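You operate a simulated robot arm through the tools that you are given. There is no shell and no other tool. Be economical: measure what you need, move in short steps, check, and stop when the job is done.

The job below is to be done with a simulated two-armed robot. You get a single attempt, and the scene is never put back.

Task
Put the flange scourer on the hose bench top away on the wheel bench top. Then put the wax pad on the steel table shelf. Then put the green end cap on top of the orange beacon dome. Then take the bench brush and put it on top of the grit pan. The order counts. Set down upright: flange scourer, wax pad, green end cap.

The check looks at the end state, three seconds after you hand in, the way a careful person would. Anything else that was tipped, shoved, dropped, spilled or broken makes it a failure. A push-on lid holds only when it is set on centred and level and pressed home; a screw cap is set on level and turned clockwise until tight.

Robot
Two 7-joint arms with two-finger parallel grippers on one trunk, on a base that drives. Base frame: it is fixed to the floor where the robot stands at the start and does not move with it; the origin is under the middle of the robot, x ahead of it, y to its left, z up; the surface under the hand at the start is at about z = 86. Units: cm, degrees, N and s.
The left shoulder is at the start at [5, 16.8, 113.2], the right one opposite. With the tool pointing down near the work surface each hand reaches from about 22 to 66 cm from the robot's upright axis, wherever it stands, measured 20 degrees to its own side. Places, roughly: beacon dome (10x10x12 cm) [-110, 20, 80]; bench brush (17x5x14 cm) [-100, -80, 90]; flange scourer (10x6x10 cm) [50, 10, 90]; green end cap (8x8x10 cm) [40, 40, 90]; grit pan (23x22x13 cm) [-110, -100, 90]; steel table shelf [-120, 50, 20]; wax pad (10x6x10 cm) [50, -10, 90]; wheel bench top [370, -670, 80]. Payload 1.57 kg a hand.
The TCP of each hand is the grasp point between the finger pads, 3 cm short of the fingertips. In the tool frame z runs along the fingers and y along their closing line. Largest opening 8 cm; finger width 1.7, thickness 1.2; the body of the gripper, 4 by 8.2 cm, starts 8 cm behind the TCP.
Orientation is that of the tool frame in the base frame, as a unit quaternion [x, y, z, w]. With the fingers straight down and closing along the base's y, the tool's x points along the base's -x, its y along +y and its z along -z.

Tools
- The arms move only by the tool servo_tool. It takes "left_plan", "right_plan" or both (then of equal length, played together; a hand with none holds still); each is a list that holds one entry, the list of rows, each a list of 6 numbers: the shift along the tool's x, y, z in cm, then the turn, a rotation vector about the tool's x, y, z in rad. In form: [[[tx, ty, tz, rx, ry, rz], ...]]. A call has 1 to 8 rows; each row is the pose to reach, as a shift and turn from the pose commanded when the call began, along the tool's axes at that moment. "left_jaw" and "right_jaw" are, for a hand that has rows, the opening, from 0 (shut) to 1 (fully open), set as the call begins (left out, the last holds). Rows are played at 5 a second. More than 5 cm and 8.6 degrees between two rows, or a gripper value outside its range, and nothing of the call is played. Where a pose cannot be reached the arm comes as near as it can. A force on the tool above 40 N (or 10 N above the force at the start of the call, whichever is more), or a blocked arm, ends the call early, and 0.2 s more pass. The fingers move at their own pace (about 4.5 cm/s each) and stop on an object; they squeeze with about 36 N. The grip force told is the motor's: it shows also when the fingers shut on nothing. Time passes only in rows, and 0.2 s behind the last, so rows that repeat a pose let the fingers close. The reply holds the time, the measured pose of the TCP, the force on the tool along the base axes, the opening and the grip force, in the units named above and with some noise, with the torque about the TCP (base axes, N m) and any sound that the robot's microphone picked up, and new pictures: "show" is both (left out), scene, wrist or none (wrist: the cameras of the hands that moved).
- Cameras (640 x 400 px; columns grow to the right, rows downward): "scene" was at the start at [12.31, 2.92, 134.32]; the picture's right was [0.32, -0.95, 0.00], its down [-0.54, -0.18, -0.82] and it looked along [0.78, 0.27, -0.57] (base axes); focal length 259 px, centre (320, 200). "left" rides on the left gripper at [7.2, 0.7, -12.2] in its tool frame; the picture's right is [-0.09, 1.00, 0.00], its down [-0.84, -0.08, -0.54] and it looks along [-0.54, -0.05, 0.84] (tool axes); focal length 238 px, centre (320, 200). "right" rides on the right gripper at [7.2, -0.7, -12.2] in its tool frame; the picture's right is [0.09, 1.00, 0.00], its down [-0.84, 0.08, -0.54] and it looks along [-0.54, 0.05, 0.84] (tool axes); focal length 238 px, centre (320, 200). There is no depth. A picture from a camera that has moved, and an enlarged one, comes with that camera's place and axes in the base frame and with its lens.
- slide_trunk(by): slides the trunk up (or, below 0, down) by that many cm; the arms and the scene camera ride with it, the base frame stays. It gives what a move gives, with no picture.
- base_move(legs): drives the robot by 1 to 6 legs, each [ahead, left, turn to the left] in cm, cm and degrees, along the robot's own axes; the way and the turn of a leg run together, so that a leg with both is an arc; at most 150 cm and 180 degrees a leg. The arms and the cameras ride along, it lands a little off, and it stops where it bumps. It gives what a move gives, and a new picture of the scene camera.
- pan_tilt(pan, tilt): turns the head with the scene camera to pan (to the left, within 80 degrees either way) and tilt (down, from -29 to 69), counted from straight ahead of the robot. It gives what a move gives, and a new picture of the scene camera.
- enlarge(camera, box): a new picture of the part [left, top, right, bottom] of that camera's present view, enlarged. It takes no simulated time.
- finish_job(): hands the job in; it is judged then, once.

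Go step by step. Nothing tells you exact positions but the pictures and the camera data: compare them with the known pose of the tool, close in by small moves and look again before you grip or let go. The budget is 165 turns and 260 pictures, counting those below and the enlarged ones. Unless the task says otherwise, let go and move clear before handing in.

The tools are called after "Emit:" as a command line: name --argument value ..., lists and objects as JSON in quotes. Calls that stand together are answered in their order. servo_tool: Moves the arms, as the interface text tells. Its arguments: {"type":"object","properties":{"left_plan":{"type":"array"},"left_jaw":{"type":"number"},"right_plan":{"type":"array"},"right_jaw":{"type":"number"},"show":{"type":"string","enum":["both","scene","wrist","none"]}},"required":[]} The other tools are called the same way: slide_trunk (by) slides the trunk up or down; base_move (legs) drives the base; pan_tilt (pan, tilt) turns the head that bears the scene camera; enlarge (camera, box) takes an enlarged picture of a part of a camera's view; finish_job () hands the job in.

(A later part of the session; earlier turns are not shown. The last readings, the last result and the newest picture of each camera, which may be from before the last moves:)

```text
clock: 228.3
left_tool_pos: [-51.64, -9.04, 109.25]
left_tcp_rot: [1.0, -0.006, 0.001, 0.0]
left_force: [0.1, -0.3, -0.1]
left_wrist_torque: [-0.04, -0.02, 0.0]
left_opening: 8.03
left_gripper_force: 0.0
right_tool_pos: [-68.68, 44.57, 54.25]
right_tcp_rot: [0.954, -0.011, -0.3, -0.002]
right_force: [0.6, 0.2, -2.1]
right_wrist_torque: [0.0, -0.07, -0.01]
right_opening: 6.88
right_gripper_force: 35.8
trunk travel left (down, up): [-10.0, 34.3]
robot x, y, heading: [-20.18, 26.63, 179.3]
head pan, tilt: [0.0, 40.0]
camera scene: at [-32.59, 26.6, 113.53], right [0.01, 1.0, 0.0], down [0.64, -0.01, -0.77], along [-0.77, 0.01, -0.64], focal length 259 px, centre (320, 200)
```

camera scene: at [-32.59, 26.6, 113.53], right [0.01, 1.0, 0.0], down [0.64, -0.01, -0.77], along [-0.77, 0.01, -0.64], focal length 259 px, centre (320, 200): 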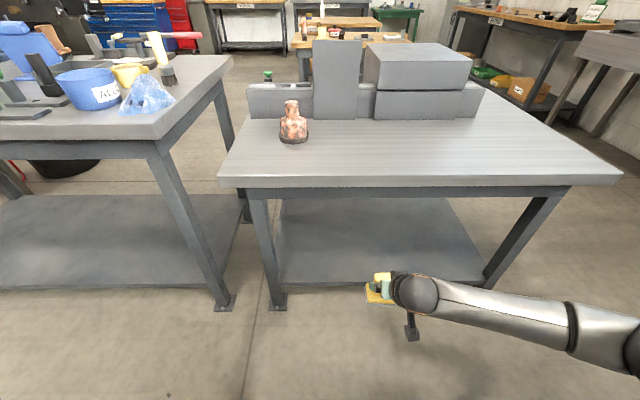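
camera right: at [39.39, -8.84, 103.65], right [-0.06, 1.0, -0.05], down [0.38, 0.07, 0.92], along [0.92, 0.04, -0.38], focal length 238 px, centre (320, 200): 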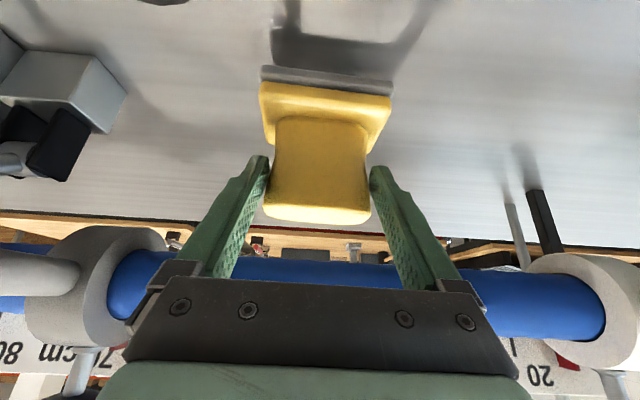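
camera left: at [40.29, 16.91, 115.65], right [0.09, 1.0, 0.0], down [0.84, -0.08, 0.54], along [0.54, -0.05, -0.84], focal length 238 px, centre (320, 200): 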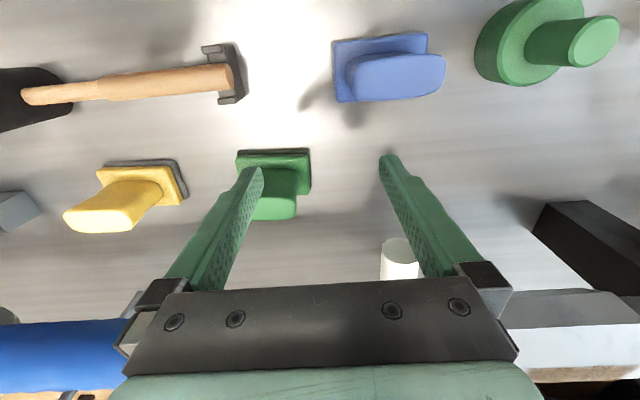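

Emit:
servo_tool --right_plan '[[[1.14, 0, 4.08, 0, 0, 0], [2.28, 0, 8.16, 0, 0, 0], [3.42, 0, 12.24, 0, 0, 0], [4.56, 0, 16.3, 0, 0, 0], [5.7, 0, 20.4, 0, 0, 0]]]' --show "both"

```text
clock: 229.5
left_tool_pos: [-51.65, -9.13, 109.25]
left_tcp_rot: [1.0, -0.005, -0.001, 0.0]
left_force: [-0.2, -0.2, -1.0]
left_wrist_torque: [0.01, -0.02, -0.01]
left_opening: 8.0
left_gripper_force: 0.0
right_tool_pos: [-75.77, 44.8, 34.31]
right_tcp_rot: [0.954, -0.011, -0.3, -0.002]
right_force: [-0.4, 1.6, -1.8]
right_wrist_torque: [-0.08, -0.06, 0.07]
right_opening: 6.85
right_gripper_force: 35.8
trunk travel left (down, up): [-10.0, 34.3]
robot x, y, heading: [-19.99, 26.39, 179.2]
head pan, tilt: [0.0, 40.0]
camera scene: at [-32.59, 26.58, 113.53], right [0.01, 1.0, 0.0], down [0.64, -0.01, -0.77], along [-0.77, 0.01, -0.64], focal length 259 px, centre (320, 200)
camera right: at [-62.92, 45.14, 40.15], right [0.05, -1.0, -0.05], down [-0.38, -0.07, 0.92], along [-0.92, -0.03, -0.38], focal length 238 px, centre (320, 200)
```

scene: 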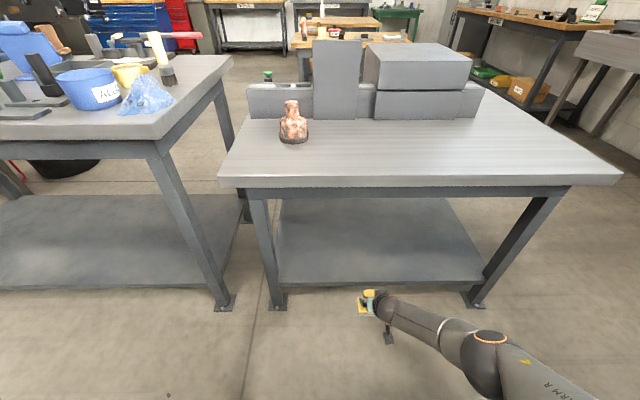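
right: 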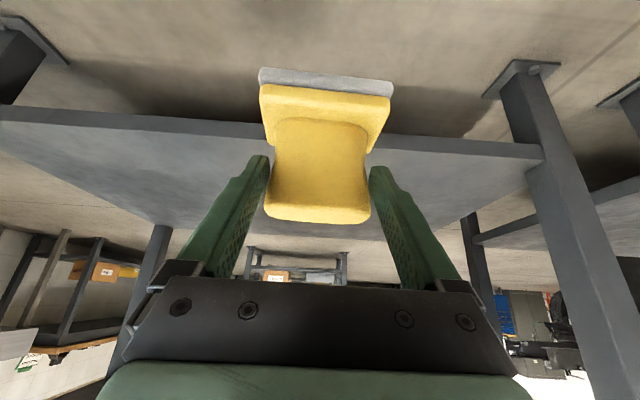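

The pad sits about 6 cm above shelf level. I'll drive it in.

Emit:
base_move --legs '[[25, 0, 0]]'

Emit:
enlarge --camera "right" --box '[0, 0, 640, 400]'

```text
clock: 231.4
left_tool_pos: [-76.58, -8.93, 109.32]
left_tcp_rot: [1.0, -0.005, 0.0, 0.0]
left_force: [0.1, -0.4, 0.4]
left_wrist_torque: [0.01, 0.01, 0.02]
left_opening: 8.02
left_gripper_force: 0.0
right_tool_pos: [-100.76, 44.94, 34.16]
right_tcp_rot: [0.954, -0.012, -0.3, -0.002]
right_force: [-0.1, 0.2, -2.7]
right_wrist_torque: [0.02, -0.03, 0.0]
right_opening: 6.87
right_gripper_force: 36.2
trunk travel left (down, up): [-10.0, 34.3]
robot x, y, heading: [-44.99, 26.74, 179.1]
head pan, tilt: [0.0, 40.0]
camera scene: at [-57.53, 26.88, 113.53], right [0.01, 1.0, 0.0], down [0.64, -0.01, -0.77], along [-0.77, 0.01, -0.64], focal length 259 px, centre (320, 200)
```

scene: 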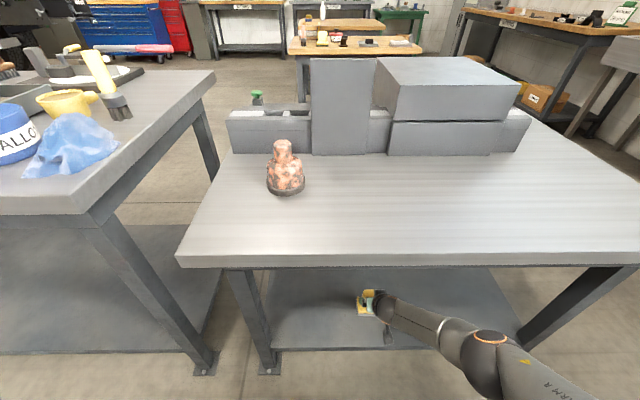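

```text
1.00 times, centred on (320, 200) of right (not enlarged: the box is as wide or as high as the picture)
camera zoom: at [-87.87, 45.27, 40.17], right [0.05, -1.0, -0.05], down [-0.38, -0.07, 0.92], along [-0.92, -0.03, -0.38], focal length 238 px, centre (320, 200)
```

zoom: 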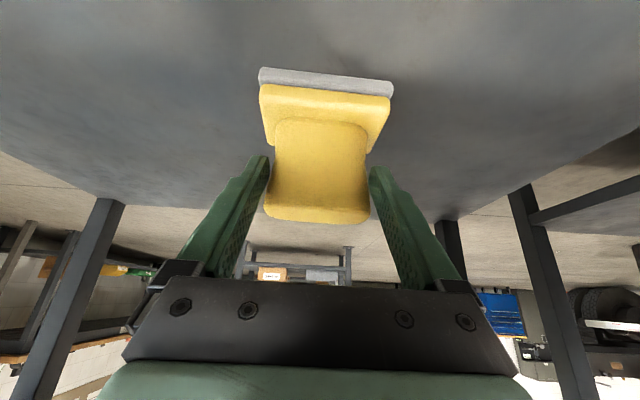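

The pad is over the shelf. Lowering to contact.

Emit:
servo_tool --right_plan '[[[1.14, 0, 1.64, 0, 0, 0], [2.29, 0, 3.28, 0, 0, 0], [2.86, 0, 4.1, 0, 0, 0], [3.15, 0, 4.5, 0, 0, 0], [3.4, 0, 4.9, 0, 0, 0], [3.65, 0, 5.25, 0, 0, 0], [3.9, 0, 5.6, 0, 0, 0], [4.1, 0, 5.9, 0, 0, 0]]]' --show "wrist"

```text
clock: 233.2
left_tool_pos: [-76.54, -8.75, 109.27]
left_tcp_rot: [1.0, -0.005, -0.002, 0.001]
left_force: [-0.4, 0.6, 0.1]
left_wrist_torque: [-0.01, -0.02, 0.0]
left_opening: 8.01
left_gripper_force: 0.0
right_tool_pos: [-98.62, 43.93, 31.56]
right_tcp_rot: [0.954, -0.011, -0.299, -0.002]
right_force: [-0.7, -0.1, -2.5]
right_wrist_torque: [0.0, -0.04, 0.0]
right_opening: 6.83
right_gripper_force: 35.9
right hand out of reach, approached as far as the arm can: row 1, 2, 3, 4, 5, 6, 7, 8
trunk travel left (down, up): [-10.0, 34.3]
robot x, y, heading: [-44.89, 26.72, 179.6]
head pan, tilt: [0.0, 40.0]
camera right: at [-85.78, 44.42, 37.5], right [0.06, -1.0, -0.05], down [-0.38, -0.07, 0.92], along [-0.92, -0.03, -0.38], focal length 238 px, centre (320, 200)
```

right: 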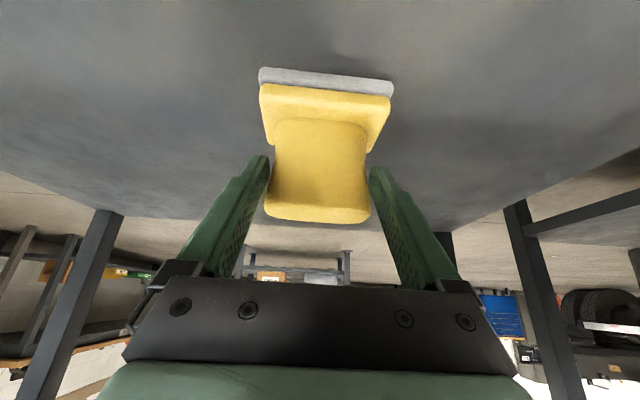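

The arm is at its limit, so I'll use the trunk, and drive 2 cm further in.

Emit:
base_move --legs '[[2, 0, 0]]'

Emit:
slide_trunk --by -3.5

Emit:
enlarge --camera "right" --box '[160, 0, 480, 200]'

```text
clock: 233.9
left_tool_pos: [-78.51, -8.8, 109.29]
left_tcp_rot: [1.0, -0.006, -0.001, 0.0]
left_force: [-0.2, 0.7, -0.2]
left_wrist_torque: [0.0, -0.05, -0.01]
left_opening: 8.0
left_gripper_force: 0.0
right_tool_pos: [-100.74, 44.15, 31.57]
right_tcp_rot: [0.954, -0.011, -0.3, -0.001]
right_force: [0.6, 0.1, -2.3]
right_wrist_torque: [0.02, -0.06, -0.04]
right_opening: 6.85
right_gripper_force: 35.8
trunk travel left (down, up): [-10.0, 34.3]
robot x, y, heading: [-47.22, 26.66, 179.5]
head pan, tilt: [0.0, 40.0]
camera scene: at [-59.49, 26.9, 113.53], right [0.01, 1.0, 0.0], down [0.64, -0.01, -0.77], along [-0.77, 0.01, -0.64], focal length 259 px, centre (320, 200)
```

scene: 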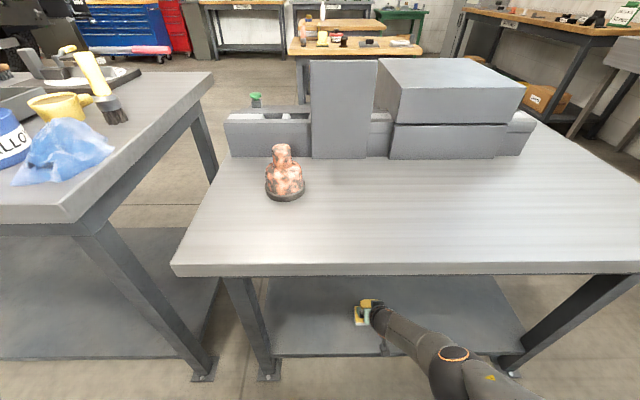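

```text
clock: 234.7
left_tool_pos: [-78.59, -8.74, 105.69]
left_tcp_rot: [1.0, -0.005, 0.0, 0.0]
left_force: [-0.5, 0.6, 0.4]
left_wrist_torque: [0.0, -0.01, -0.02]
left_opening: 8.01
left_gripper_force: 0.1
right_tool_pos: [-100.6, 44.11, 27.99]
right_tcp_rot: [0.954, -0.011, -0.3, -0.001]
right_force: [0.3, 0.2, -2.0]
right_wrist_torque: [-0.01, -0.04, 0.01]
right_opening: 6.84
right_gripper_force: 36.1
trunk travel left (down, up): [-6.5, 37.8]
robot x, y, heading: [-46.91, 26.81, 179.2]
head pan, tilt: [0.0, 40.0]
```

```text
2.00 times, centred on (320, 100) of right
camera zoom: at [-87.81, 44.47, 34.03], right [0.06, -1.0, -0.05], down [-0.38, -0.07, 0.92], along [-0.92, -0.03, -0.38], focal length 477 px, centre (320, 400)
```

zoom: 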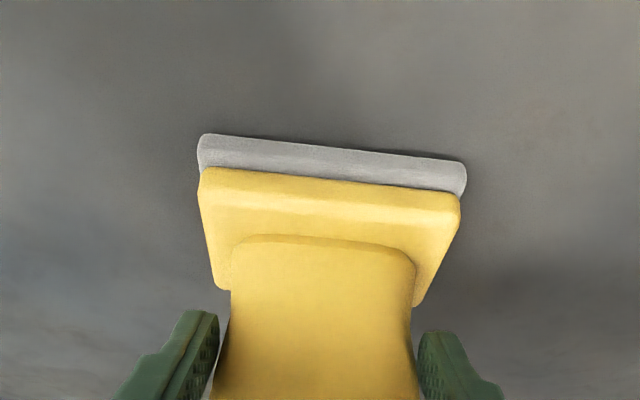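

Nearly down; small trunk steps now.

Emit:
slide_trunk --by -0.6

```text
clock: 235.3
left_tool_pos: [-78.48, -8.8, 105.18]
left_tcp_rot: [1.0, -0.005, -0.001, -0.001]
left_force: [0.1, 0.6, 0.2]
left_wrist_torque: [0.0, 0.01, -0.02]
left_opening: 7.99
left_gripper_force: 0.1
right_tool_pos: [-100.87, 44.09, 27.65]
right_tcp_rot: [0.953, -0.01, -0.302, -0.002]
right_force: [6.7, -0.9, 20.8]
right_wrist_torque: [0.62, -0.17, -0.17]
right_opening: 6.87
right_gripper_force: 36.4
trunk travel left (down, up): [-5.9, 38.4]
robot x, y, heading: [-46.79, 26.47, 179.3]
head pan, tilt: [0.0, 40.0]
```

Contact. I'll relieve slightly and open.

Emit:
slide_trunk --by 0.3

Emit:
servo_tool --right_plan '[[[0, 0, 0, 0, 0, 0], [0, 0, 0, 0, 0, 0], [0, 0, 0, 0, 0, 0], [0, 0, 0, 0, 0, 0]]]' --right_jaw 1 --show "wrist"

```text
clock: 235.8
left_tool_pos: [-78.52, -8.79, 105.56]
left_tcp_rot: [1.0, -0.005, -0.001, 0.001]
left_force: [0.2, -0.9, -0.3]
left_wrist_torque: [0.02, -0.03, 0.01]
left_opening: 7.99
left_gripper_force: 0.1
right_tool_pos: [-100.75, 44.12, 27.76]
right_tcp_rot: [0.954, -0.009, -0.3, -0.001]
right_force: [-3.1, 0.1, 5.1]
right_wrist_torque: [0.33, 0.53, 0.14]
right_opening: 6.87
right_gripper_force: 35.9
trunk travel left (down, up): [-6.2, 38.1]
robot x, y, heading: [-47.28, 27.01, 179.3]
head pan, tilt: [0.0, 40.0]
```

```text
clock: 236.8
left_tool_pos: [-78.54, -8.92, 105.52]
left_tcp_rot: [1.0, -0.005, -0.001, 0.001]
left_force: [0.1, -0.7, -0.7]
left_wrist_torque: [0.04, -0.01, 0.01]
left_opening: 8.0
left_gripper_force: 0.0
right_tool_pos: [-100.63, 44.06, 27.76]
right_tcp_rot: [0.954, -0.011, -0.301, -0.002]
right_force: [-0.3, 0.1, -1.2]
right_wrist_torque: [-0.04, 0.01, 0.03]
right_opening: 8.02
right_gripper_force: 0.1
trunk travel left (down, up): [-6.2, 38.1]
robot x, y, heading: [-47.07, 26.36, 179.7]
head pan, tilt: [0.0, 40.0]
camera right: at [-87.82, 44.47, 33.75], right [0.05, -1.0, -0.05], down [-0.38, -0.07, 0.92], along [-0.92, -0.03, -0.38], focal length 238 px, centre (320, 200)
```

right: 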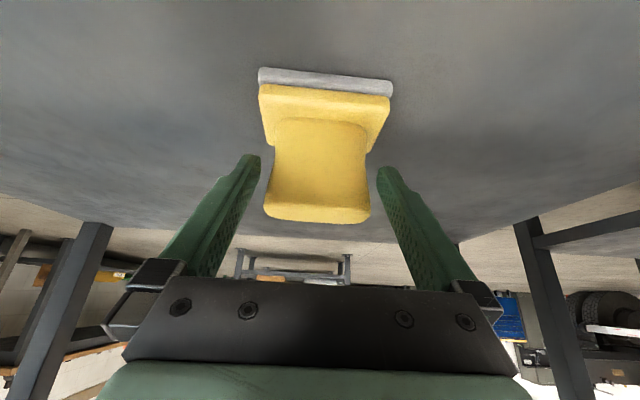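

Released and upright. I'll withdraw along the tool axis.

Emit:
servo_tool --right_plan '[[[0, 0, -2, 0, 0, 0], [0, 0, -4, 0, 0, 0], [0, 0, -6.5, 0, 0, 0], [0, 0, -9, 0, 0, 0], [0, 0, -9, 0, 0, 0]]]' --show "wrist"

Emit:
base_move --legs '[[-26, 0, 0]]'

```text
clock: 238.0
left_tool_pos: [-78.56, -8.79, 105.54]
left_tcp_rot: [1.0, -0.005, 0.0, 0.0]
left_force: [0.1, 0.3, 0.1]
left_wrist_torque: [-0.01, -0.01, -0.01]
left_opening: 7.98
left_gripper_force: 0.0
right_tool_pos: [-95.55, 44.19, 35.06]
right_tcp_rot: [0.954, -0.011, -0.3, -0.002]
right_force: [0.4, -1.1, 0.4]
right_wrist_torque: [0.0, 0.01, 0.01]
right_opening: 8.0
right_gripper_force: 0.0
right hand out of reach, approached as far as the arm can: row 1, 2
trunk travel left (down, up): [-6.2, 38.1]
robot x, y, heading: [-47.22, 26.53, 179.2]
head pan, tilt: [0.0, 40.0]
camera right: at [-82.81, 44.44, 41.1], right [0.05, -1.0, -0.05], down [-0.38, -0.07, 0.92], along [-0.92, -0.03, -0.38], focal length 238 px, centre (320, 200)
```

right: 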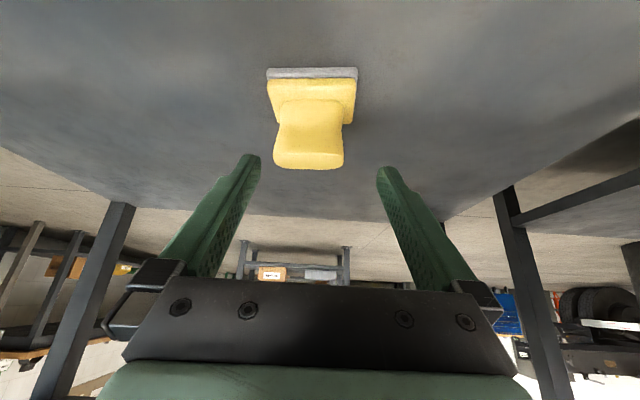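

```text
clock: 239.9
left_tool_pos: [-52.3, -9.11, 105.47]
left_tcp_rot: [1.0, -0.004, -0.001, 0.0]
left_force: [-0.1, 0.5, -0.3]
left_wrist_torque: [-0.04, 0.0, 0.0]
left_opening: 8.03
left_gripper_force: 0.0
right_tool_pos: [-69.32, 43.75, 35.13]
right_tcp_rot: [0.954, -0.01, -0.3, -0.001]
right_force: [0.1, -0.4, -0.3]
right_wrist_torque: [0.03, -0.02, -0.01]
right_opening: 8.0
right_gripper_force: 0.0
trunk travel left (down, up): [-6.2, 38.1]
robot x, y, heading: [-20.82, 26.19, 179.3]
head pan, tilt: [0.0, 40.0]
camera scene: at [-33.18, 26.61, 109.73], right [0.01, 1.0, 0.0], down [0.64, -0.01, -0.77], along [-0.77, 0.01, -0.64], focal length 259 px, centre (320, 200)
```

scene: 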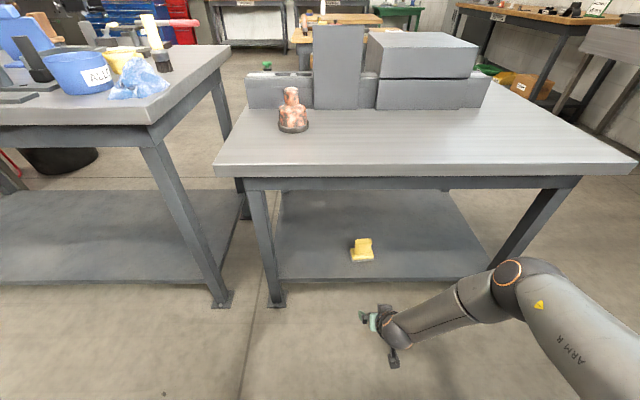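

Wax pad stands on the shelf. Next I'll raise the trunk and hand, and look closely at the dome.

Emit:
slide_trunk --by 33

Emit:
servo_tool --right_plan '[[[-1.7, 0, -4.1, 0, 0.1, 0], [-3.4, 0, -8.2, 0, 0.2, 0], [-5.1, 0, -12.3, 0, 0.3, 0], [-6.8, 0, -16.4, 0, 0.4, 0], [-8.5, 0, -20.5, 0, 0.5, 0], [-10.2, 0, -24.6, 0, 0.6, 0], [-11.9, 0, -28.7, 0, 0.609, 0], [-13.6, 0, -32.8, 0, 0.609, 0]]]' --show "none"

Emit:
pan_tilt --pan 5 --tilt 30

Emit:
enlarge --camera "scene" --box '[240, 150, 400, 250]'

```text
clock: 243.1
left_tool_pos: [-52.3, -9.05, 138.46]
left_tcp_rot: [1.0, -0.004, 0.001, 0.001]
left_force: [-0.5, -0.2, -0.7]
left_wrist_torque: [0.01, -0.02, 0.0]
left_opening: 8.02
left_gripper_force: 0.1
right_tool_pos: [-69.37, 43.63, 68.11]
right_tcp_rot: [0.954, -0.01, -0.3, -0.001]
right_force: [0.1, 0.7, 0.8]
right_wrist_torque: [0.01, 0.0, 0.03]
right_opening: 7.98
right_gripper_force: 0.1
trunk travel left (down, up): [-39.2, 5.1]
robot x, y, heading: [-20.49, 26.5, 179.2]
head pan, tilt: [0.0, 40.0]
```

```text
clock: 244.9
left_tool_pos: [-52.19, -9.1, 138.62]
left_tcp_rot: [1.0, -0.004, -0.001, 0.0]
left_force: [-0.3, -0.6, -0.2]
left_wrist_torque: [0.02, 0.01, 0.04]
left_opening: 8.0
left_gripper_force: 0.0
right_tool_pos: [-61.79, 43.93, 102.99]
right_tcp_rot: [1.0, -0.01, 0.001, 0.002]
right_force: [-0.7, -1.1, 0.6]
right_wrist_torque: [-0.04, -0.02, -0.01]
right_opening: 7.98
right_gripper_force: 0.0
trunk travel left (down, up): [-39.2, 5.1]
robot x, y, heading: [-20.6, 26.56, 179.2]
head pan, tilt: [0.0, 40.0]
```

```text
clock: 245.7
left_tool_pos: [-52.17, -9.06, 138.45]
left_tcp_rot: [1.0, -0.005, -0.001, 0.001]
left_force: [0.1, -0.2, 0.1]
left_wrist_torque: [-0.01, 0.02, 0.01]
left_opening: 8.02
left_gripper_force: 0.0
right_tool_pos: [-61.78, 43.79, 102.94]
right_tcp_rot: [1.0, -0.011, 0.0, 0.001]
right_force: [0.3, 0.3, 0.0]
right_wrist_torque: [0.01, 0.0, 0.0]
right_opening: 8.03
right_gripper_force: 0.1
trunk travel left (down, up): [-39.2, 5.1]
robot x, y, heading: [-20.91, 26.05, 179.4]
head pan, tilt: [5.0, 30.0]
camera scene: at [-33.69, 25.83, 144.26], right [-0.08, 1.0, 0.0], down [0.5, 0.04, -0.87], along [-0.86, -0.07, -0.5], focal length 259 px, centre (320, 200)
```

scene: 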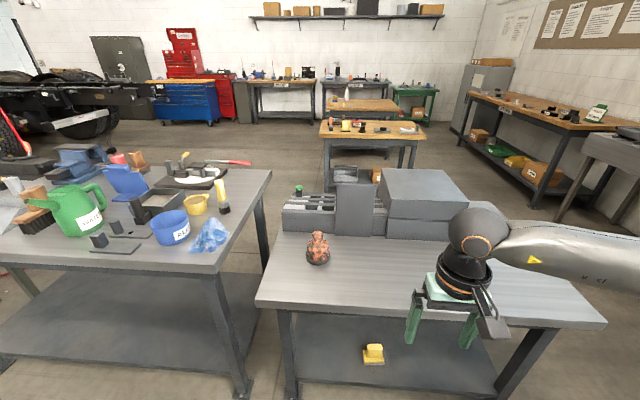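

```text
4.00 times, centred on (320, 200) of scene
camera zoom: at [-33.69, 25.83, 144.26], right [-0.08, 1.0, 0.0], down [0.5, 0.04, -0.87], along [-0.86, -0.07, -0.5], focal length 1035 px, centre (320, 200)
```

zoom: 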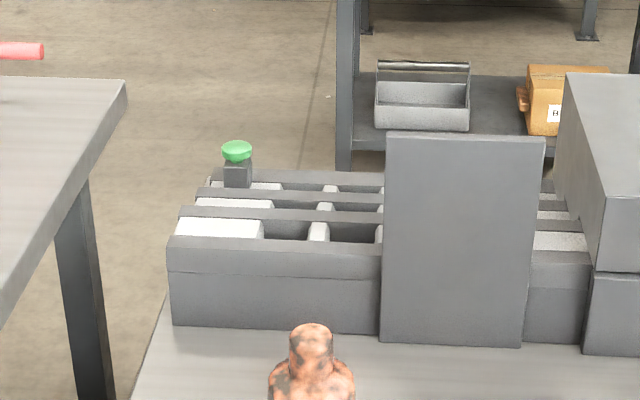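

Emit:
enlarge --camera "scene" --box '[270, 215, 366, 275]'

```text
6.67 times, centred on (318, 245) of scene
camera zoom: at [-33.69, 25.83, 144.26], right [-0.08, 1.0, 0.0], down [0.5, 0.04, -0.87], along [-0.86, -0.07, -0.5], focal length 1725 px, centre (333, -100)
```

zoom: 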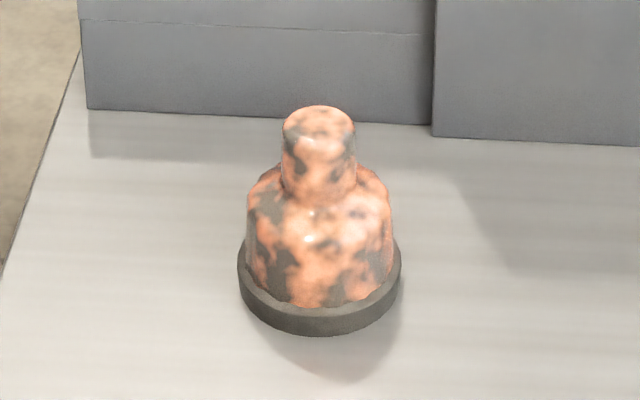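

The dome stands near (-101.5, 19.5) with a round flat-topped post about 4.3 cm wide and its top near z≈92. Now I'll turn back to the hose bench for the end cap.

Emit:
base_move --legs '[[0, 0, 90], [0, 0, 90.6]]'

Emit:
pan_tilt --pan 15 --tilt 45

```text
clock: 253.6
left_tool_pos: [12.4, 60.55, 138.34]
left_tcp_rot: [0.026, 1.0, 0.0, 0.001]
left_force: [0.1, -1.3, -0.2]
left_wrist_torque: [0.0, 0.02, 0.02]
left_opening: 7.99
left_gripper_force: 0.1
right_tool_pos: [19.62, 7.27, 102.82]
right_tcp_rot: [0.032, 0.999, 0.002, 0.0]
right_force: [0.0, 0.2, -0.2]
right_wrist_torque: [-0.02, -0.01, -0.01]
right_opening: 7.98
right_gripper_force: 0.0
trunk travel left (down, up): [-39.2, 5.1]
robot x, y, heading: [-20.71, 26.6, -2.9]
head pan, tilt: [5.0, 30.0]
camera scene: at [-7.64, 26.58, 144.27], right [0.03, -1.0, 0.0], down [-0.5, -0.02, -0.87], along [0.87, 0.03, -0.5], focal length 259 px, centre (320, 200)
```

scene: 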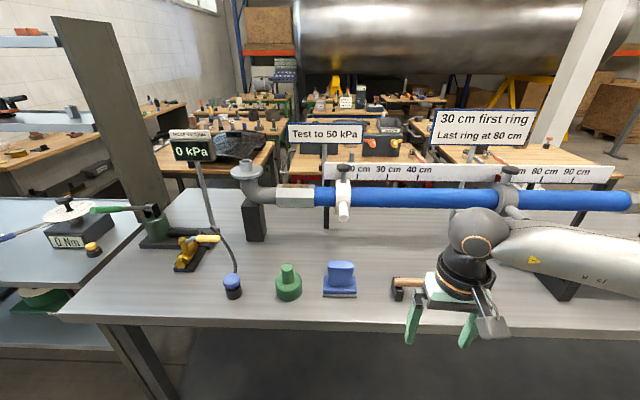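

```text
clock: 254.4
left_tool_pos: [12.48, 60.56, 138.49]
left_tcp_rot: [0.026, 1.0, 0.0, 0.001]
left_force: [0.2, 1.1, -0.5]
left_wrist_torque: [0.06, 0.02, -0.01]
left_opening: 7.99
left_gripper_force: 0.1
right_tool_pos: [19.72, 7.36, 102.85]
right_tcp_rot: [0.033, 0.999, 0.001, -0.001]
right_force: [0.8, -0.2, -0.1]
right_wrist_torque: [0.01, 0.01, 0.02]
right_opening: 8.02
right_gripper_force: 0.1
trunk travel left (down, up): [-39.2, 5.1]
robot x, y, heading: [-20.24, 26.28, -3.1]
head pan, tilt: [15.0, 45.0]
camera scene: at [-8.72, 27.95, 142.01], right [0.21, -0.98, 0.0], down [-0.69, -0.15, -0.71], along [0.69, 0.15, -0.71], focal length 259 px, centre (320, 200)
```

scene: 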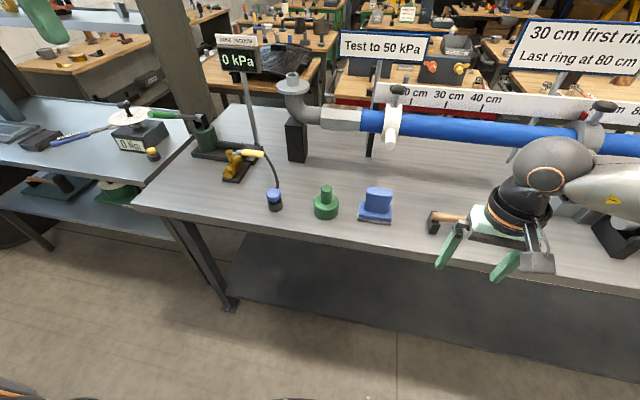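

I'll raise the right hand clear, drive up, and bring the left hand over the cap.

Emit:
servo_tool --right_plan '[[[0, 0, -4, 0, 0, 0], [1, -2, -8, 0, 0, 0], [2, -4, -12, 0, 0, 0]]]' --left_plan '[[[0, -4, 2, 0, 0, 0], [0, -8, 5, 0, 0, 0], [0, -12, 8, 0, 0, 0]]]' --show "none"

Emit:
base_move --legs '[[18, -5, 3]]'

Emit:
servo_tool --left_plan '[[[-2, -1, 4, 0, 0, 0], [-4, -2, 8, 0, 0, 0], [-5, -3, 12, 0, 0, 0], [-6, -4, 16, 0, 0, 0], [-7, -5, 20, 0, 0, 0], [-7, -5, 23, 0, 0, 0]]]' --left_jaw 1 --show "both"

```text
clock: 255.2
left_tool_pos: [12.01, 48.55, 130.72]
left_tcp_rot: [0.026, 1.0, 0.0, 0.001]
left_force: [0.1, -0.1, 0.0]
left_wrist_torque: [0.04, 0.0, 0.01]
left_opening: 7.99
left_gripper_force: 0.0
right_tool_pos: [17.4, 3.25, 115.03]
right_tcp_rot: [0.031, 0.999, 0.003, -0.001]
right_force: [0.4, 0.5, 0.2]
right_wrist_torque: [0.03, -0.02, 0.07]
right_opening: 7.99
right_gripper_force: 0.1
trunk travel left (down, up): [-39.2, 5.1]
robot x, y, heading: [-20.84, 26.42, -2.9]
head pan, tilt: [15.0, 45.0]
```

```text
clock: 256.7
left_tool_pos: [28.7, 44.85, 130.7]
left_tcp_rot: [0.002, 1.0, 0.0, -0.001]
left_force: [-0.1, -0.5, -0.9]
left_wrist_torque: [0.01, 0.03, 0.01]
left_opening: 8.04
left_gripper_force: 0.1
right_tool_pos: [36.4, -0.15, 114.9]
right_tcp_rot: [0.007, 1.0, 0.002, 0.0]
right_force: [0.5, -0.4, -0.1]
right_wrist_torque: [-0.03, 0.04, 0.05]
right_opening: 7.97
right_gripper_force: 0.1
trunk travel left (down, up): [-39.2, 5.1]
robot x, y, heading: [-2.84, 21.11, -0.2]
head pan, tilt: [15.0, 45.0]
camera scene: at [9.04, 23.08, 142.0], right [0.25, -0.97, 0.0], down [-0.68, -0.18, -0.71], along [0.68, 0.18, -0.71], focal length 259 px, centre (320, 200)
```

scene: 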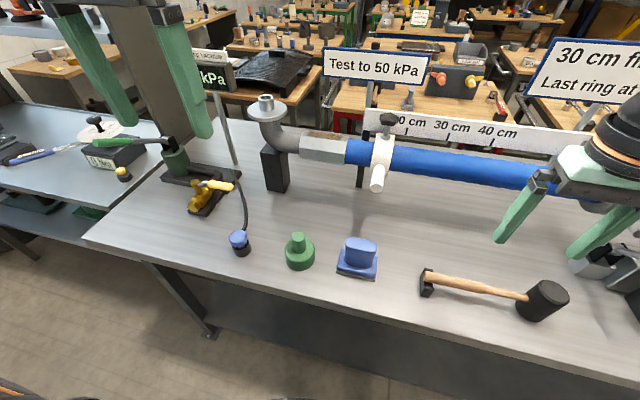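

```text
clock: 258.1
left_tool_pos: [35.61, 39.69, 107.59]
left_tcp_rot: [0.002, 1.0, 0.0, 0.001]
left_force: [-0.3, 0.0, 0.4]
left_wrist_torque: [-0.02, 0.02, -0.03]
left_opening: 7.99
left_gripper_force: 0.1
right_tool_pos: [36.34, -0.28, 115.04]
right_tcp_rot: [0.007, 1.0, 0.002, 0.0]
right_force: [-0.5, 0.3, -0.3]
right_wrist_torque: [-0.02, 0.02, -0.02]
right_opening: 8.0
right_gripper_force: 0.0
trunk travel left (down, up): [-39.2, 5.1]
robot x, y, heading: [-2.62, 21.15, -0.2]
head pan, tilt: [15.0, 45.0]
camera scene: at [8.97, 23.11, 142.01], right [0.25, -0.97, 0.0], down [-0.68, -0.18, -0.71], along [0.68, 0.18, -0.71], focal length 259 px, centre (320, 200)
camera left: at [28.4, 40.36, 119.63], right [0.1, 1.0, 0.0], down [0.84, -0.08, 0.54], along [0.54, -0.05, -0.84], focal length 238 px, centre (320, 200)
```

scene: 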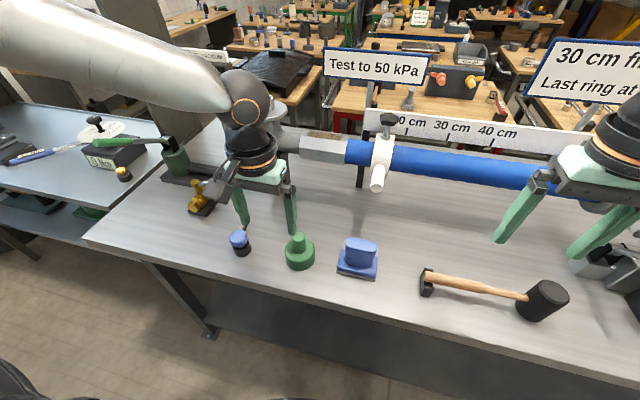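
left: 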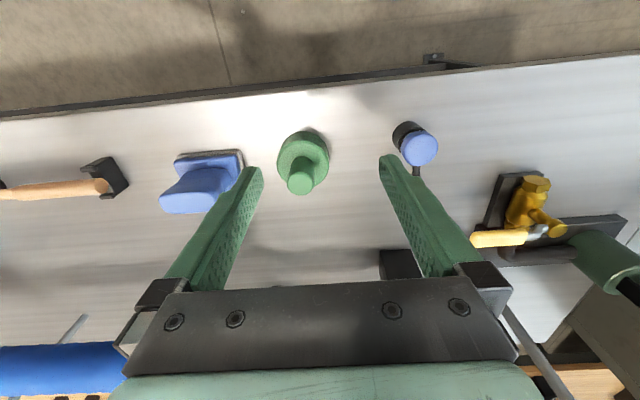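

Emit:
servo_tool --left_plan '[[[-2, -1.4, 1, 0, 0, 0], [-4, -2.8, 3, 0, 0, 0], [-5.4, -2.8, 5, 0, 0, 0], [-5.4, -2.8, 6, 0, 0, 0], [-5.4, -2.8, 6, 0, 0, 0]]]' --show "wrist"

Emit:
enlarge --camera "scene" --box '[200, 160, 400, 285]'

```text
clock: 259.3
left_tool_pos: [40.95, 37.06, 101.55]
left_tcp_rot: [0.002, 1.0, 0.0, 0.002]
left_force: [-0.6, -0.1, -0.6]
left_wrist_torque: [0.03, 0.01, -0.02]
left_opening: 8.0
left_gripper_force: 0.1
right_tool_pos: [36.38, -0.06, 114.99]
right_tcp_rot: [0.007, 1.0, 0.002, 0.001]
right_force: [-0.2, -0.4, 0.1]
right_wrist_torque: [0.01, 0.0, 0.01]
right_opening: 8.01
right_gripper_force: 0.1
trunk travel left (down, up): [-39.2, 5.1]
robot x, y, heading: [-2.79, 20.94, -0.4]
head pan, tilt: [15.0, 45.0]
camera left: at [33.74, 37.68, 113.71], right [0.1, 1.0, 0.0], down [0.84, -0.08, 0.54], along [0.54, -0.05, -0.84], focal length 238 px, centre (320, 200)
```

left: 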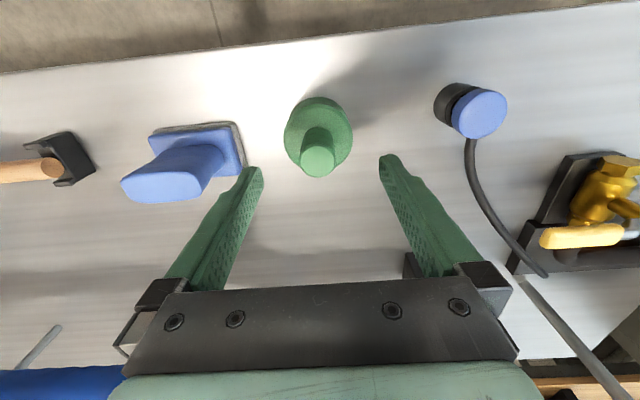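

```text
3.20 times, centred on (300, 222) of scene
camera zoom: at [8.96, 23.1, 142.0], right [0.25, -0.97, 0.0], down [-0.68, -0.18, -0.71], along [0.68, 0.18, -0.71], focal length 828 px, centre (384, 128)
```

zoom: 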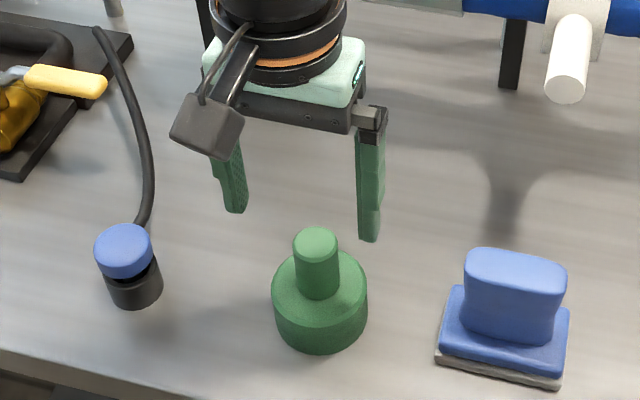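

Emit:
servo_tool --left_plan '[[[-0.4, -0.25, 1, 0, 0, 0], [-0.45, -0.25, 3, 0, 0, 0], [-0.45, -0.25, 5, 0, 0, 0], [-0.45, -0.25, 7.1, 0, 0, 0], [-0.45, -0.25, 7.1, 0, 0, 0]]]' --show "wrist"

Emit:
enlarge --camera "scene" --box '[220, 180, 380, 280]'

```text
clock: 260.5
left_tool_pos: [40.2, 38.7, 95.87]
left_tcp_rot: [0.002, 1.0, 0.0, 0.001]
left_force: [-0.5, 0.5, 0.5]
left_wrist_torque: [0.03, 0.01, 0.02]
left_opening: 8.02
left_gripper_force: 0.0
left hand out of reach, approached as far as the arm can: row 2, 3, 4, 5
right_tool_pos: [36.31, -0.2, 114.95]
right_tcp_rot: [0.007, 1.0, 0.001, 0.0]
right_force: [0.2, 1.1, -0.2]
right_wrist_torque: [-0.02, 0.0, 0.04]
right_opening: 8.03
right_gripper_force: 0.1
trunk travel left (down, up): [-39.2, 5.1]
robot x, y, heading: [-3.4, 20.54, 0.0]
head pan, tilt: [15.0, 45.0]
camera left: at [32.89, 39.24, 108.04], right [0.1, 1.0, 0.0], down [0.84, -0.08, 0.54], along [0.54, -0.05, -0.84], focal length 238 px, centre (320, 200)
```

left: 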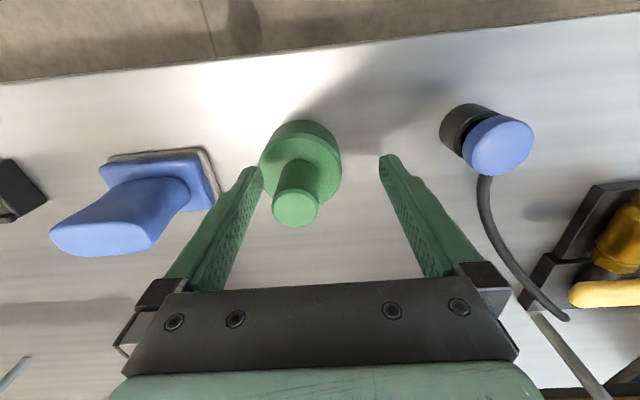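

```text
4.00 times, centred on (300, 230) of scene
camera zoom: at [8.96, 23.09, 142.01], right [0.25, -0.97, 0.0], down [-0.68, -0.18, -0.71], along [0.68, 0.18, -0.71], focal length 1035 px, centre (400, 80)
```

zoom: 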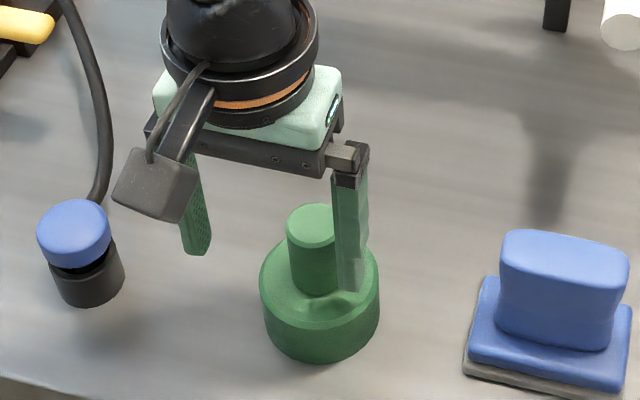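

The arm drifted sideways at a limit without touching the cap. I'll go up, drop the trunk a bit, move the right hand away, and retry.

Emit:
servo_tool --left_plan '[[[0, 0, -2, 0, 0, 0], [0, 0, -5, 0, 0, 0], [0, 0, -9, 0, 0, 0], [0, 0, -13, 0, 0, 0], [0, 0, -17, 0, 0, 0]]]' --right_plan '[[[0, -3, 0, 0, 0, 0], [0, -6, -1, 0, 0, 0], [0, -10, -2, 0, 0, 0], [0, -14, -4, 0, 0, 0], [0, -18, -6, 0, 0, 0]]]' --show "none"

Emit:
slide_trunk --by -10

Emit:
servo_tool --left_plan '[[[-0.6, -1, 0, 0, 0, 0], [-1.2, -1.9, 0, 0, 0, 0], [-1.2, -1.9, 0, 0, 0, 0]]]' --show "wrist"

```text
clock: 261.7
left_tool_pos: [40.04, 38.79, 113.24]
left_tcp_rot: [0.002, 1.0, 0.0, 0.001]
left_force: [-0.4, 0.2, 0.5]
left_wrist_torque: [-0.02, -0.02, -0.01]
left_opening: 8.0
left_gripper_force: 0.0
right_tool_pos: [35.98, -18.3, 121.1]
right_tcp_rot: [0.007, 1.0, 0.003, 0.0]
right_force: [-0.5, -0.5, -0.5]
right_wrist_torque: [0.0, 0.0, -0.02]
right_opening: 8.0
right_gripper_force: 0.1
trunk travel left (down, up): [-39.2, 5.1]
robot x, y, heading: [-2.87, 20.81, -0.2]
head pan, tilt: [15.0, 45.0]
```

```text
clock: 263.1
left_tool_pos: [40.11, 38.72, 103.2]
left_tcp_rot: [0.002, 1.0, 0.0, 0.001]
left_force: [-0.1, -0.9, 0.0]
left_wrist_torque: [0.02, -0.01, -0.01]
left_opening: 8.01
left_gripper_force: 0.1
right_tool_pos: [36.06, -18.27, 111.15]
right_tcp_rot: [0.007, 1.0, 0.002, 0.0]
right_force: [0.4, 0.2, -0.3]
right_wrist_torque: [-0.01, 0.01, 0.02]
right_opening: 7.99
right_gripper_force: 0.0
trunk travel left (down, up): [-29.2, 15.1]
robot x, y, heading: [-2.68, 21.15, -0.2]
head pan, tilt: [15.0, 45.0]
```

```text
clock: 263.9
left_tool_pos: [41.21, 36.83, 103.04]
left_tcp_rot: [0.002, 1.0, 0.0, 0.001]
left_force: [0.3, 0.3, 0.7]
left_wrist_torque: [0.05, 0.02, -0.01]
left_opening: 8.0
left_gripper_force: 0.1
right_tool_pos: [36.12, -18.31, 110.97]
right_tcp_rot: [0.007, 1.0, 0.002, 0.0]
right_force: [0.5, 0.4, 0.6]
right_wrist_torque: [0.0, 0.02, 0.03]
right_opening: 8.0
right_gripper_force: 0.1
trunk travel left (down, up): [-29.2, 15.1]
robot x, y, heading: [-2.96, 21.01, -0.3]
head pan, tilt: [15.0, 45.0]
camera left: at [33.95, 37.46, 115.14], right [0.1, 1.0, 0.0], down [0.84, -0.08, 0.54], along [0.54, -0.05, -0.84], focal length 238 px, centre (320, 200)
```

left: 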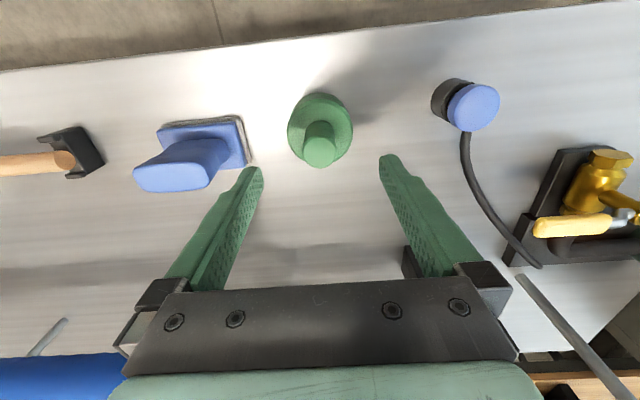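

Emit:
servo_tool --left_plan '[[[-0.1, 0, 1.5, 0, 0, 0], [-0.2, 0, 3, 0, 0, 0], [-0.2, 0, 4, 0, 0, 0], [-0.2, 0, 4, 0, 0, 0]]]' --show "wrist"

```text
clock: 264.9
left_tool_pos: [41.45, 36.86, 99.13]
left_tcp_rot: [0.002, 1.0, 0.0, 0.0]
left_force: [0.5, 0.3, 0.4]
left_wrist_torque: [0.0, -0.01, -0.02]
left_opening: 8.02
left_gripper_force: 0.1
right_tool_pos: [36.13, -18.32, 111.14]
right_tcp_rot: [0.007, 1.0, 0.002, 0.0]
right_force: [0.3, -1.2, -0.7]
right_wrist_torque: [0.0, -0.02, 0.02]
right_opening: 8.0
right_gripper_force: 0.0
trunk travel left (down, up): [-29.2, 15.1]
robot x, y, heading: [-2.57, 20.81, -0.1]
head pan, tilt: [15.0, 45.0]
camera left: at [34.25, 37.5, 111.22], right [0.1, 1.0, 0.0], down [0.84, -0.08, 0.54], along [0.54, -0.05, -0.84], focal length 238 px, centre (320, 200)
```

left: 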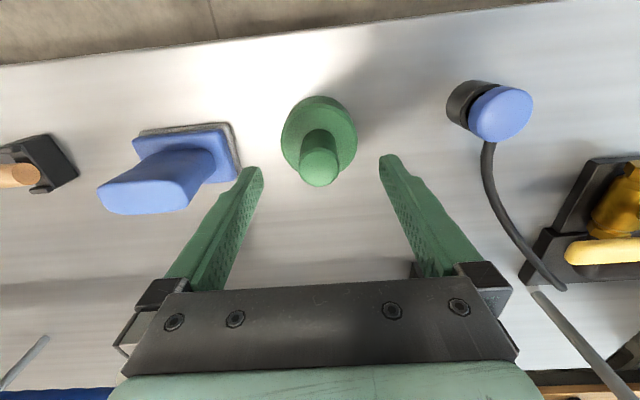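

Emit:
servo_tool --left_plan '[[[0, 0, 1.5, 0, 0, 0], [0, 0, 3, 0, 0, 0], [0, 0, 4.3, 0, 0, 0], [0, 0, 4.3, 0, 0, 0]]]' --show "wrist"

Emit:
enlarge --camera "scene" --box '[220, 130, 380, 230]'

```text
clock: 265.9
left_tool_pos: [41.53, 36.81, 94.71]
left_tcp_rot: [0.002, 1.0, 0.0, 0.001]
left_force: [0.3, -0.7, 0.0]
left_wrist_torque: [0.0, 0.0, -0.02]
left_opening: 7.99
left_gripper_force: 0.1
right_tool_pos: [36.2, -18.31, 111.04]
right_tcp_rot: [0.008, 1.0, 0.002, 0.0]
right_force: [-0.2, -0.6, 0.3]
right_wrist_torque: [0.0, 0.05, -0.01]
right_opening: 8.0
right_gripper_force: 0.0
trunk travel left (down, up): [-29.2, 15.1]
robot x, y, heading: [-2.79, 20.78, -0.3]
head pan, tilt: [15.0, 45.0]
camera left: at [34.2, 37.46, 106.89], right [0.1, 1.0, 0.0], down [0.84, -0.08, 0.54], along [0.54, -0.05, -0.84], focal length 238 px, centre (320, 200)
```

left: 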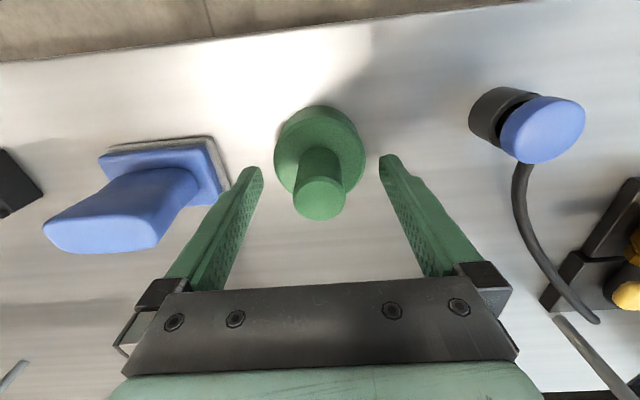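

```text
4.00 times, centred on (300, 180) of scene
camera zoom: at [8.96, 23.1, 132.01], right [0.25, -0.97, 0.0], down [-0.68, -0.18, -0.71], along [0.68, 0.18, -0.71], focal length 1035 px, centre (400, 280)
```

zoom: 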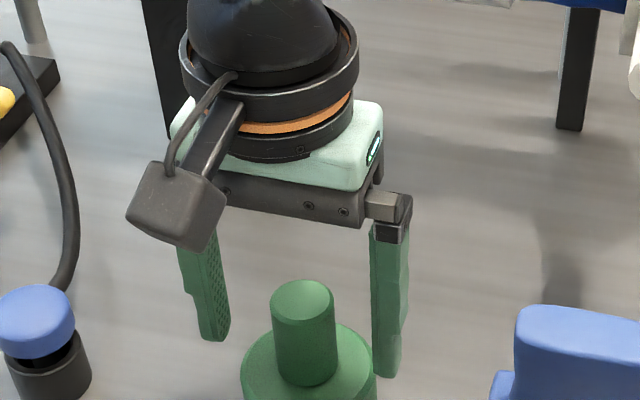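

Emit:
servo_tool --left_plan '[[[0, 0, 0, 0, 0, 0], [0, 0, 0, 0, 0, 0], [0, 0, 0, 0, 0, 0], [0, 0, 0, 0, 0, 0], [0, 0, -1.5, 0, 0, 0], [0, 0, -3, 0, 0, 0]]]' --left_jaw 0 --show "both"

```text
clock: 267.2
left_tool_pos: [41.7, 36.79, 97.86]
left_tcp_rot: [0.003, 1.0, 0.0, 0.001]
left_force: [-0.3, -0.9, -1.4]
left_wrist_torque: [0.02, -0.02, 0.0]
left_opening: 3.05
left_gripper_force: 36.6
right_tool_pos: [36.11, -18.34, 111.09]
right_tcp_rot: [0.007, 1.0, 0.001, 0.0]
right_force: [0.0, 0.3, 0.0]
right_wrist_torque: [-0.03, 0.03, 0.0]
right_opening: 7.99
right_gripper_force: 0.0
trunk travel left (down, up): [-29.2, 15.1]
robot x, y, heading: [-2.97, 21.2, -0.2]
head pan, tilt: [15.0, 45.0]
camera scene: at [8.96, 23.1, 132.0], right [0.25, -0.97, 0.0], down [-0.68, -0.18, -0.71], along [0.68, 0.18, -0.71], focal length 259 px, centre (320, 200)
camera left: at [34.27, 37.48, 110.01], right [0.1, 1.0, 0.0], down [0.84, -0.08, 0.54], along [0.54, -0.05, -0.84], focal length 238 px, centre (320, 200)
```

scene: 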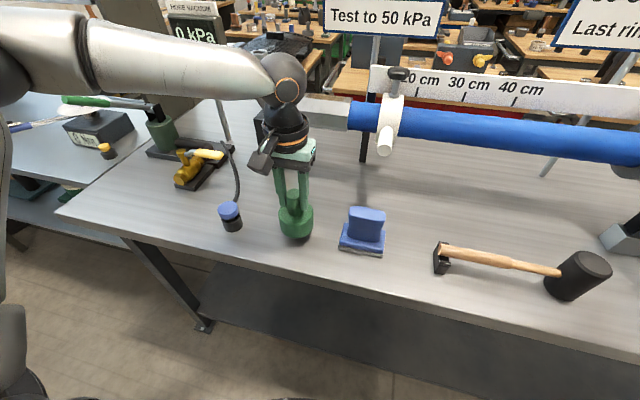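
left: 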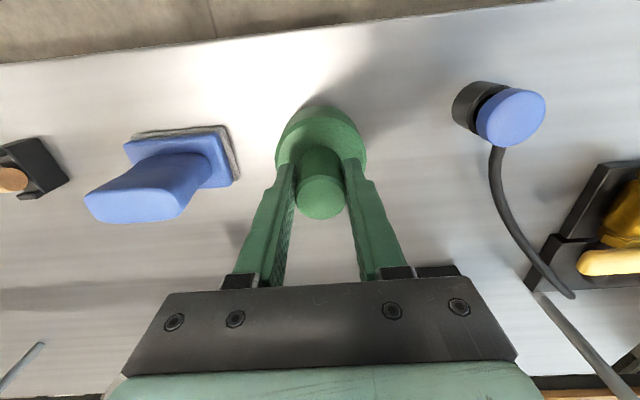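

Cap held (stem 3.05 cm). Lift, retract, back off and turn to the steel table.

Emit:
servo_tool --left_plan '[[[0, 0, -4, 0, 0, 0], [0, 0, -8, 0, 0, 0], [1.5, 0, -12, 0, 0, 0], [4, 0, -15, 0, 0, 0], [7, 0, -17, 0, 0, 0]]]' --show "none"

Emit:
base_move --legs '[[-20, 0, 0], [0, 0, -90], [0, 0, -89.7]]'

Emit:
pan_tilt --pan 10 --tilt 40

```text
clock: 268.4
left_tool_pos: [34.27, 36.92, 114.89]
left_tcp_rot: [0.001, 1.0, 0.0, 0.001]
left_force: [0.8, 0.4, 0.1]
left_wrist_torque: [0.01, 0.0, 0.02]
left_opening: 3.04
left_gripper_force: 35.6
right_tool_pos: [36.04, -18.23, 110.97]
right_tcp_rot: [0.007, 1.0, 0.002, 0.0]
right_force: [-0.3, -0.4, 0.4]
right_wrist_torque: [-0.01, -0.01, 0.03]
right_opening: 7.99
right_gripper_force: 0.1
trunk travel left (down, up): [-29.2, 15.1]
robot x, y, heading: [-3.1, 20.97, -0.1]
head pan, tilt: [15.0, 45.0]
```

```text
clock: 277.7
left_tool_pos: [-59.9, 4.9, 114.91]
left_tcp_rot: [1.0, 0.002, -0.001, 0.001]
left_force: [-0.5, 0.5, -1.5]
left_wrist_torque: [0.01, 0.0, 0.0]
left_opening: 3.05
left_gripper_force: 36.1
right_tool_pos: [-62.04, 60.18, 110.97]
right_tcp_rot: [1.0, -0.004, 0.001, 0.001]
right_force: [-0.7, -0.6, 0.7]
right_wrist_torque: [-0.01, -0.02, 0.01]
right_opening: 7.96
right_gripper_force: 0.1
trunk travel left (down, up): [-29.2, 15.1]
robot x, y, heading: [-22.79, 20.99, -179.8]
head pan, tilt: [15.0, 45.0]
camera scene: at [-34.65, 19.02, 132.01], right [-0.26, 0.97, 0.0], down [0.68, 0.18, -0.71], along [-0.68, -0.18, -0.71], focal length 259 px, centre (320, 200)
```

scene: 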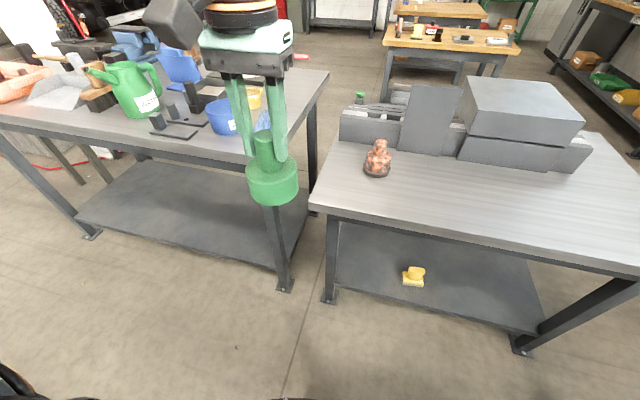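

```text
clock: 278.3
left_tool_pos: [-59.8, 4.84, 114.97]
left_tcp_rot: [1.0, 0.002, -0.001, 0.0]
left_force: [-0.5, 0.5, 0.1]
left_wrist_torque: [-0.01, 0.02, -0.01]
left_opening: 3.03
left_gripper_force: 35.8
right_tool_pos: [-62.02, 60.18, 111.14]
right_tcp_rot: [1.0, -0.004, 0.0, 0.002]
right_force: [0.4, 0.2, 0.7]
right_wrist_torque: [0.01, -0.02, -0.01]
right_opening: 8.01
right_gripper_force: 0.1
trunk travel left (down, up): [-29.2, 15.1]
robot x, y, heading: [-22.71, 21.01, -180.0]
head pan, tilt: [10.0, 40.0]
camera scene: at [-35.17, 19.64, 132.73], right [-0.18, 0.98, 0.0], down [0.63, 0.11, -0.77], along [-0.75, -0.14, -0.64], focal length 259 px, centre (320, 200)
```

scene: 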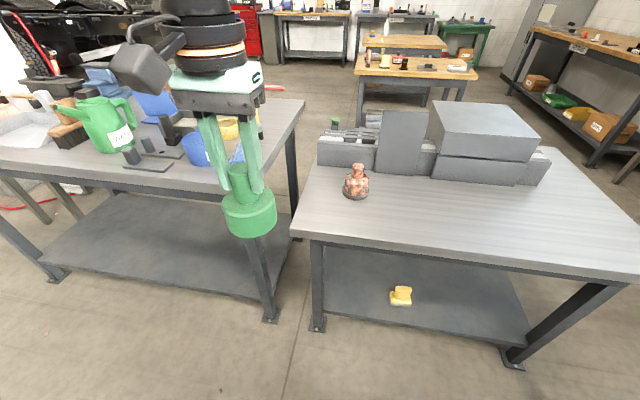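

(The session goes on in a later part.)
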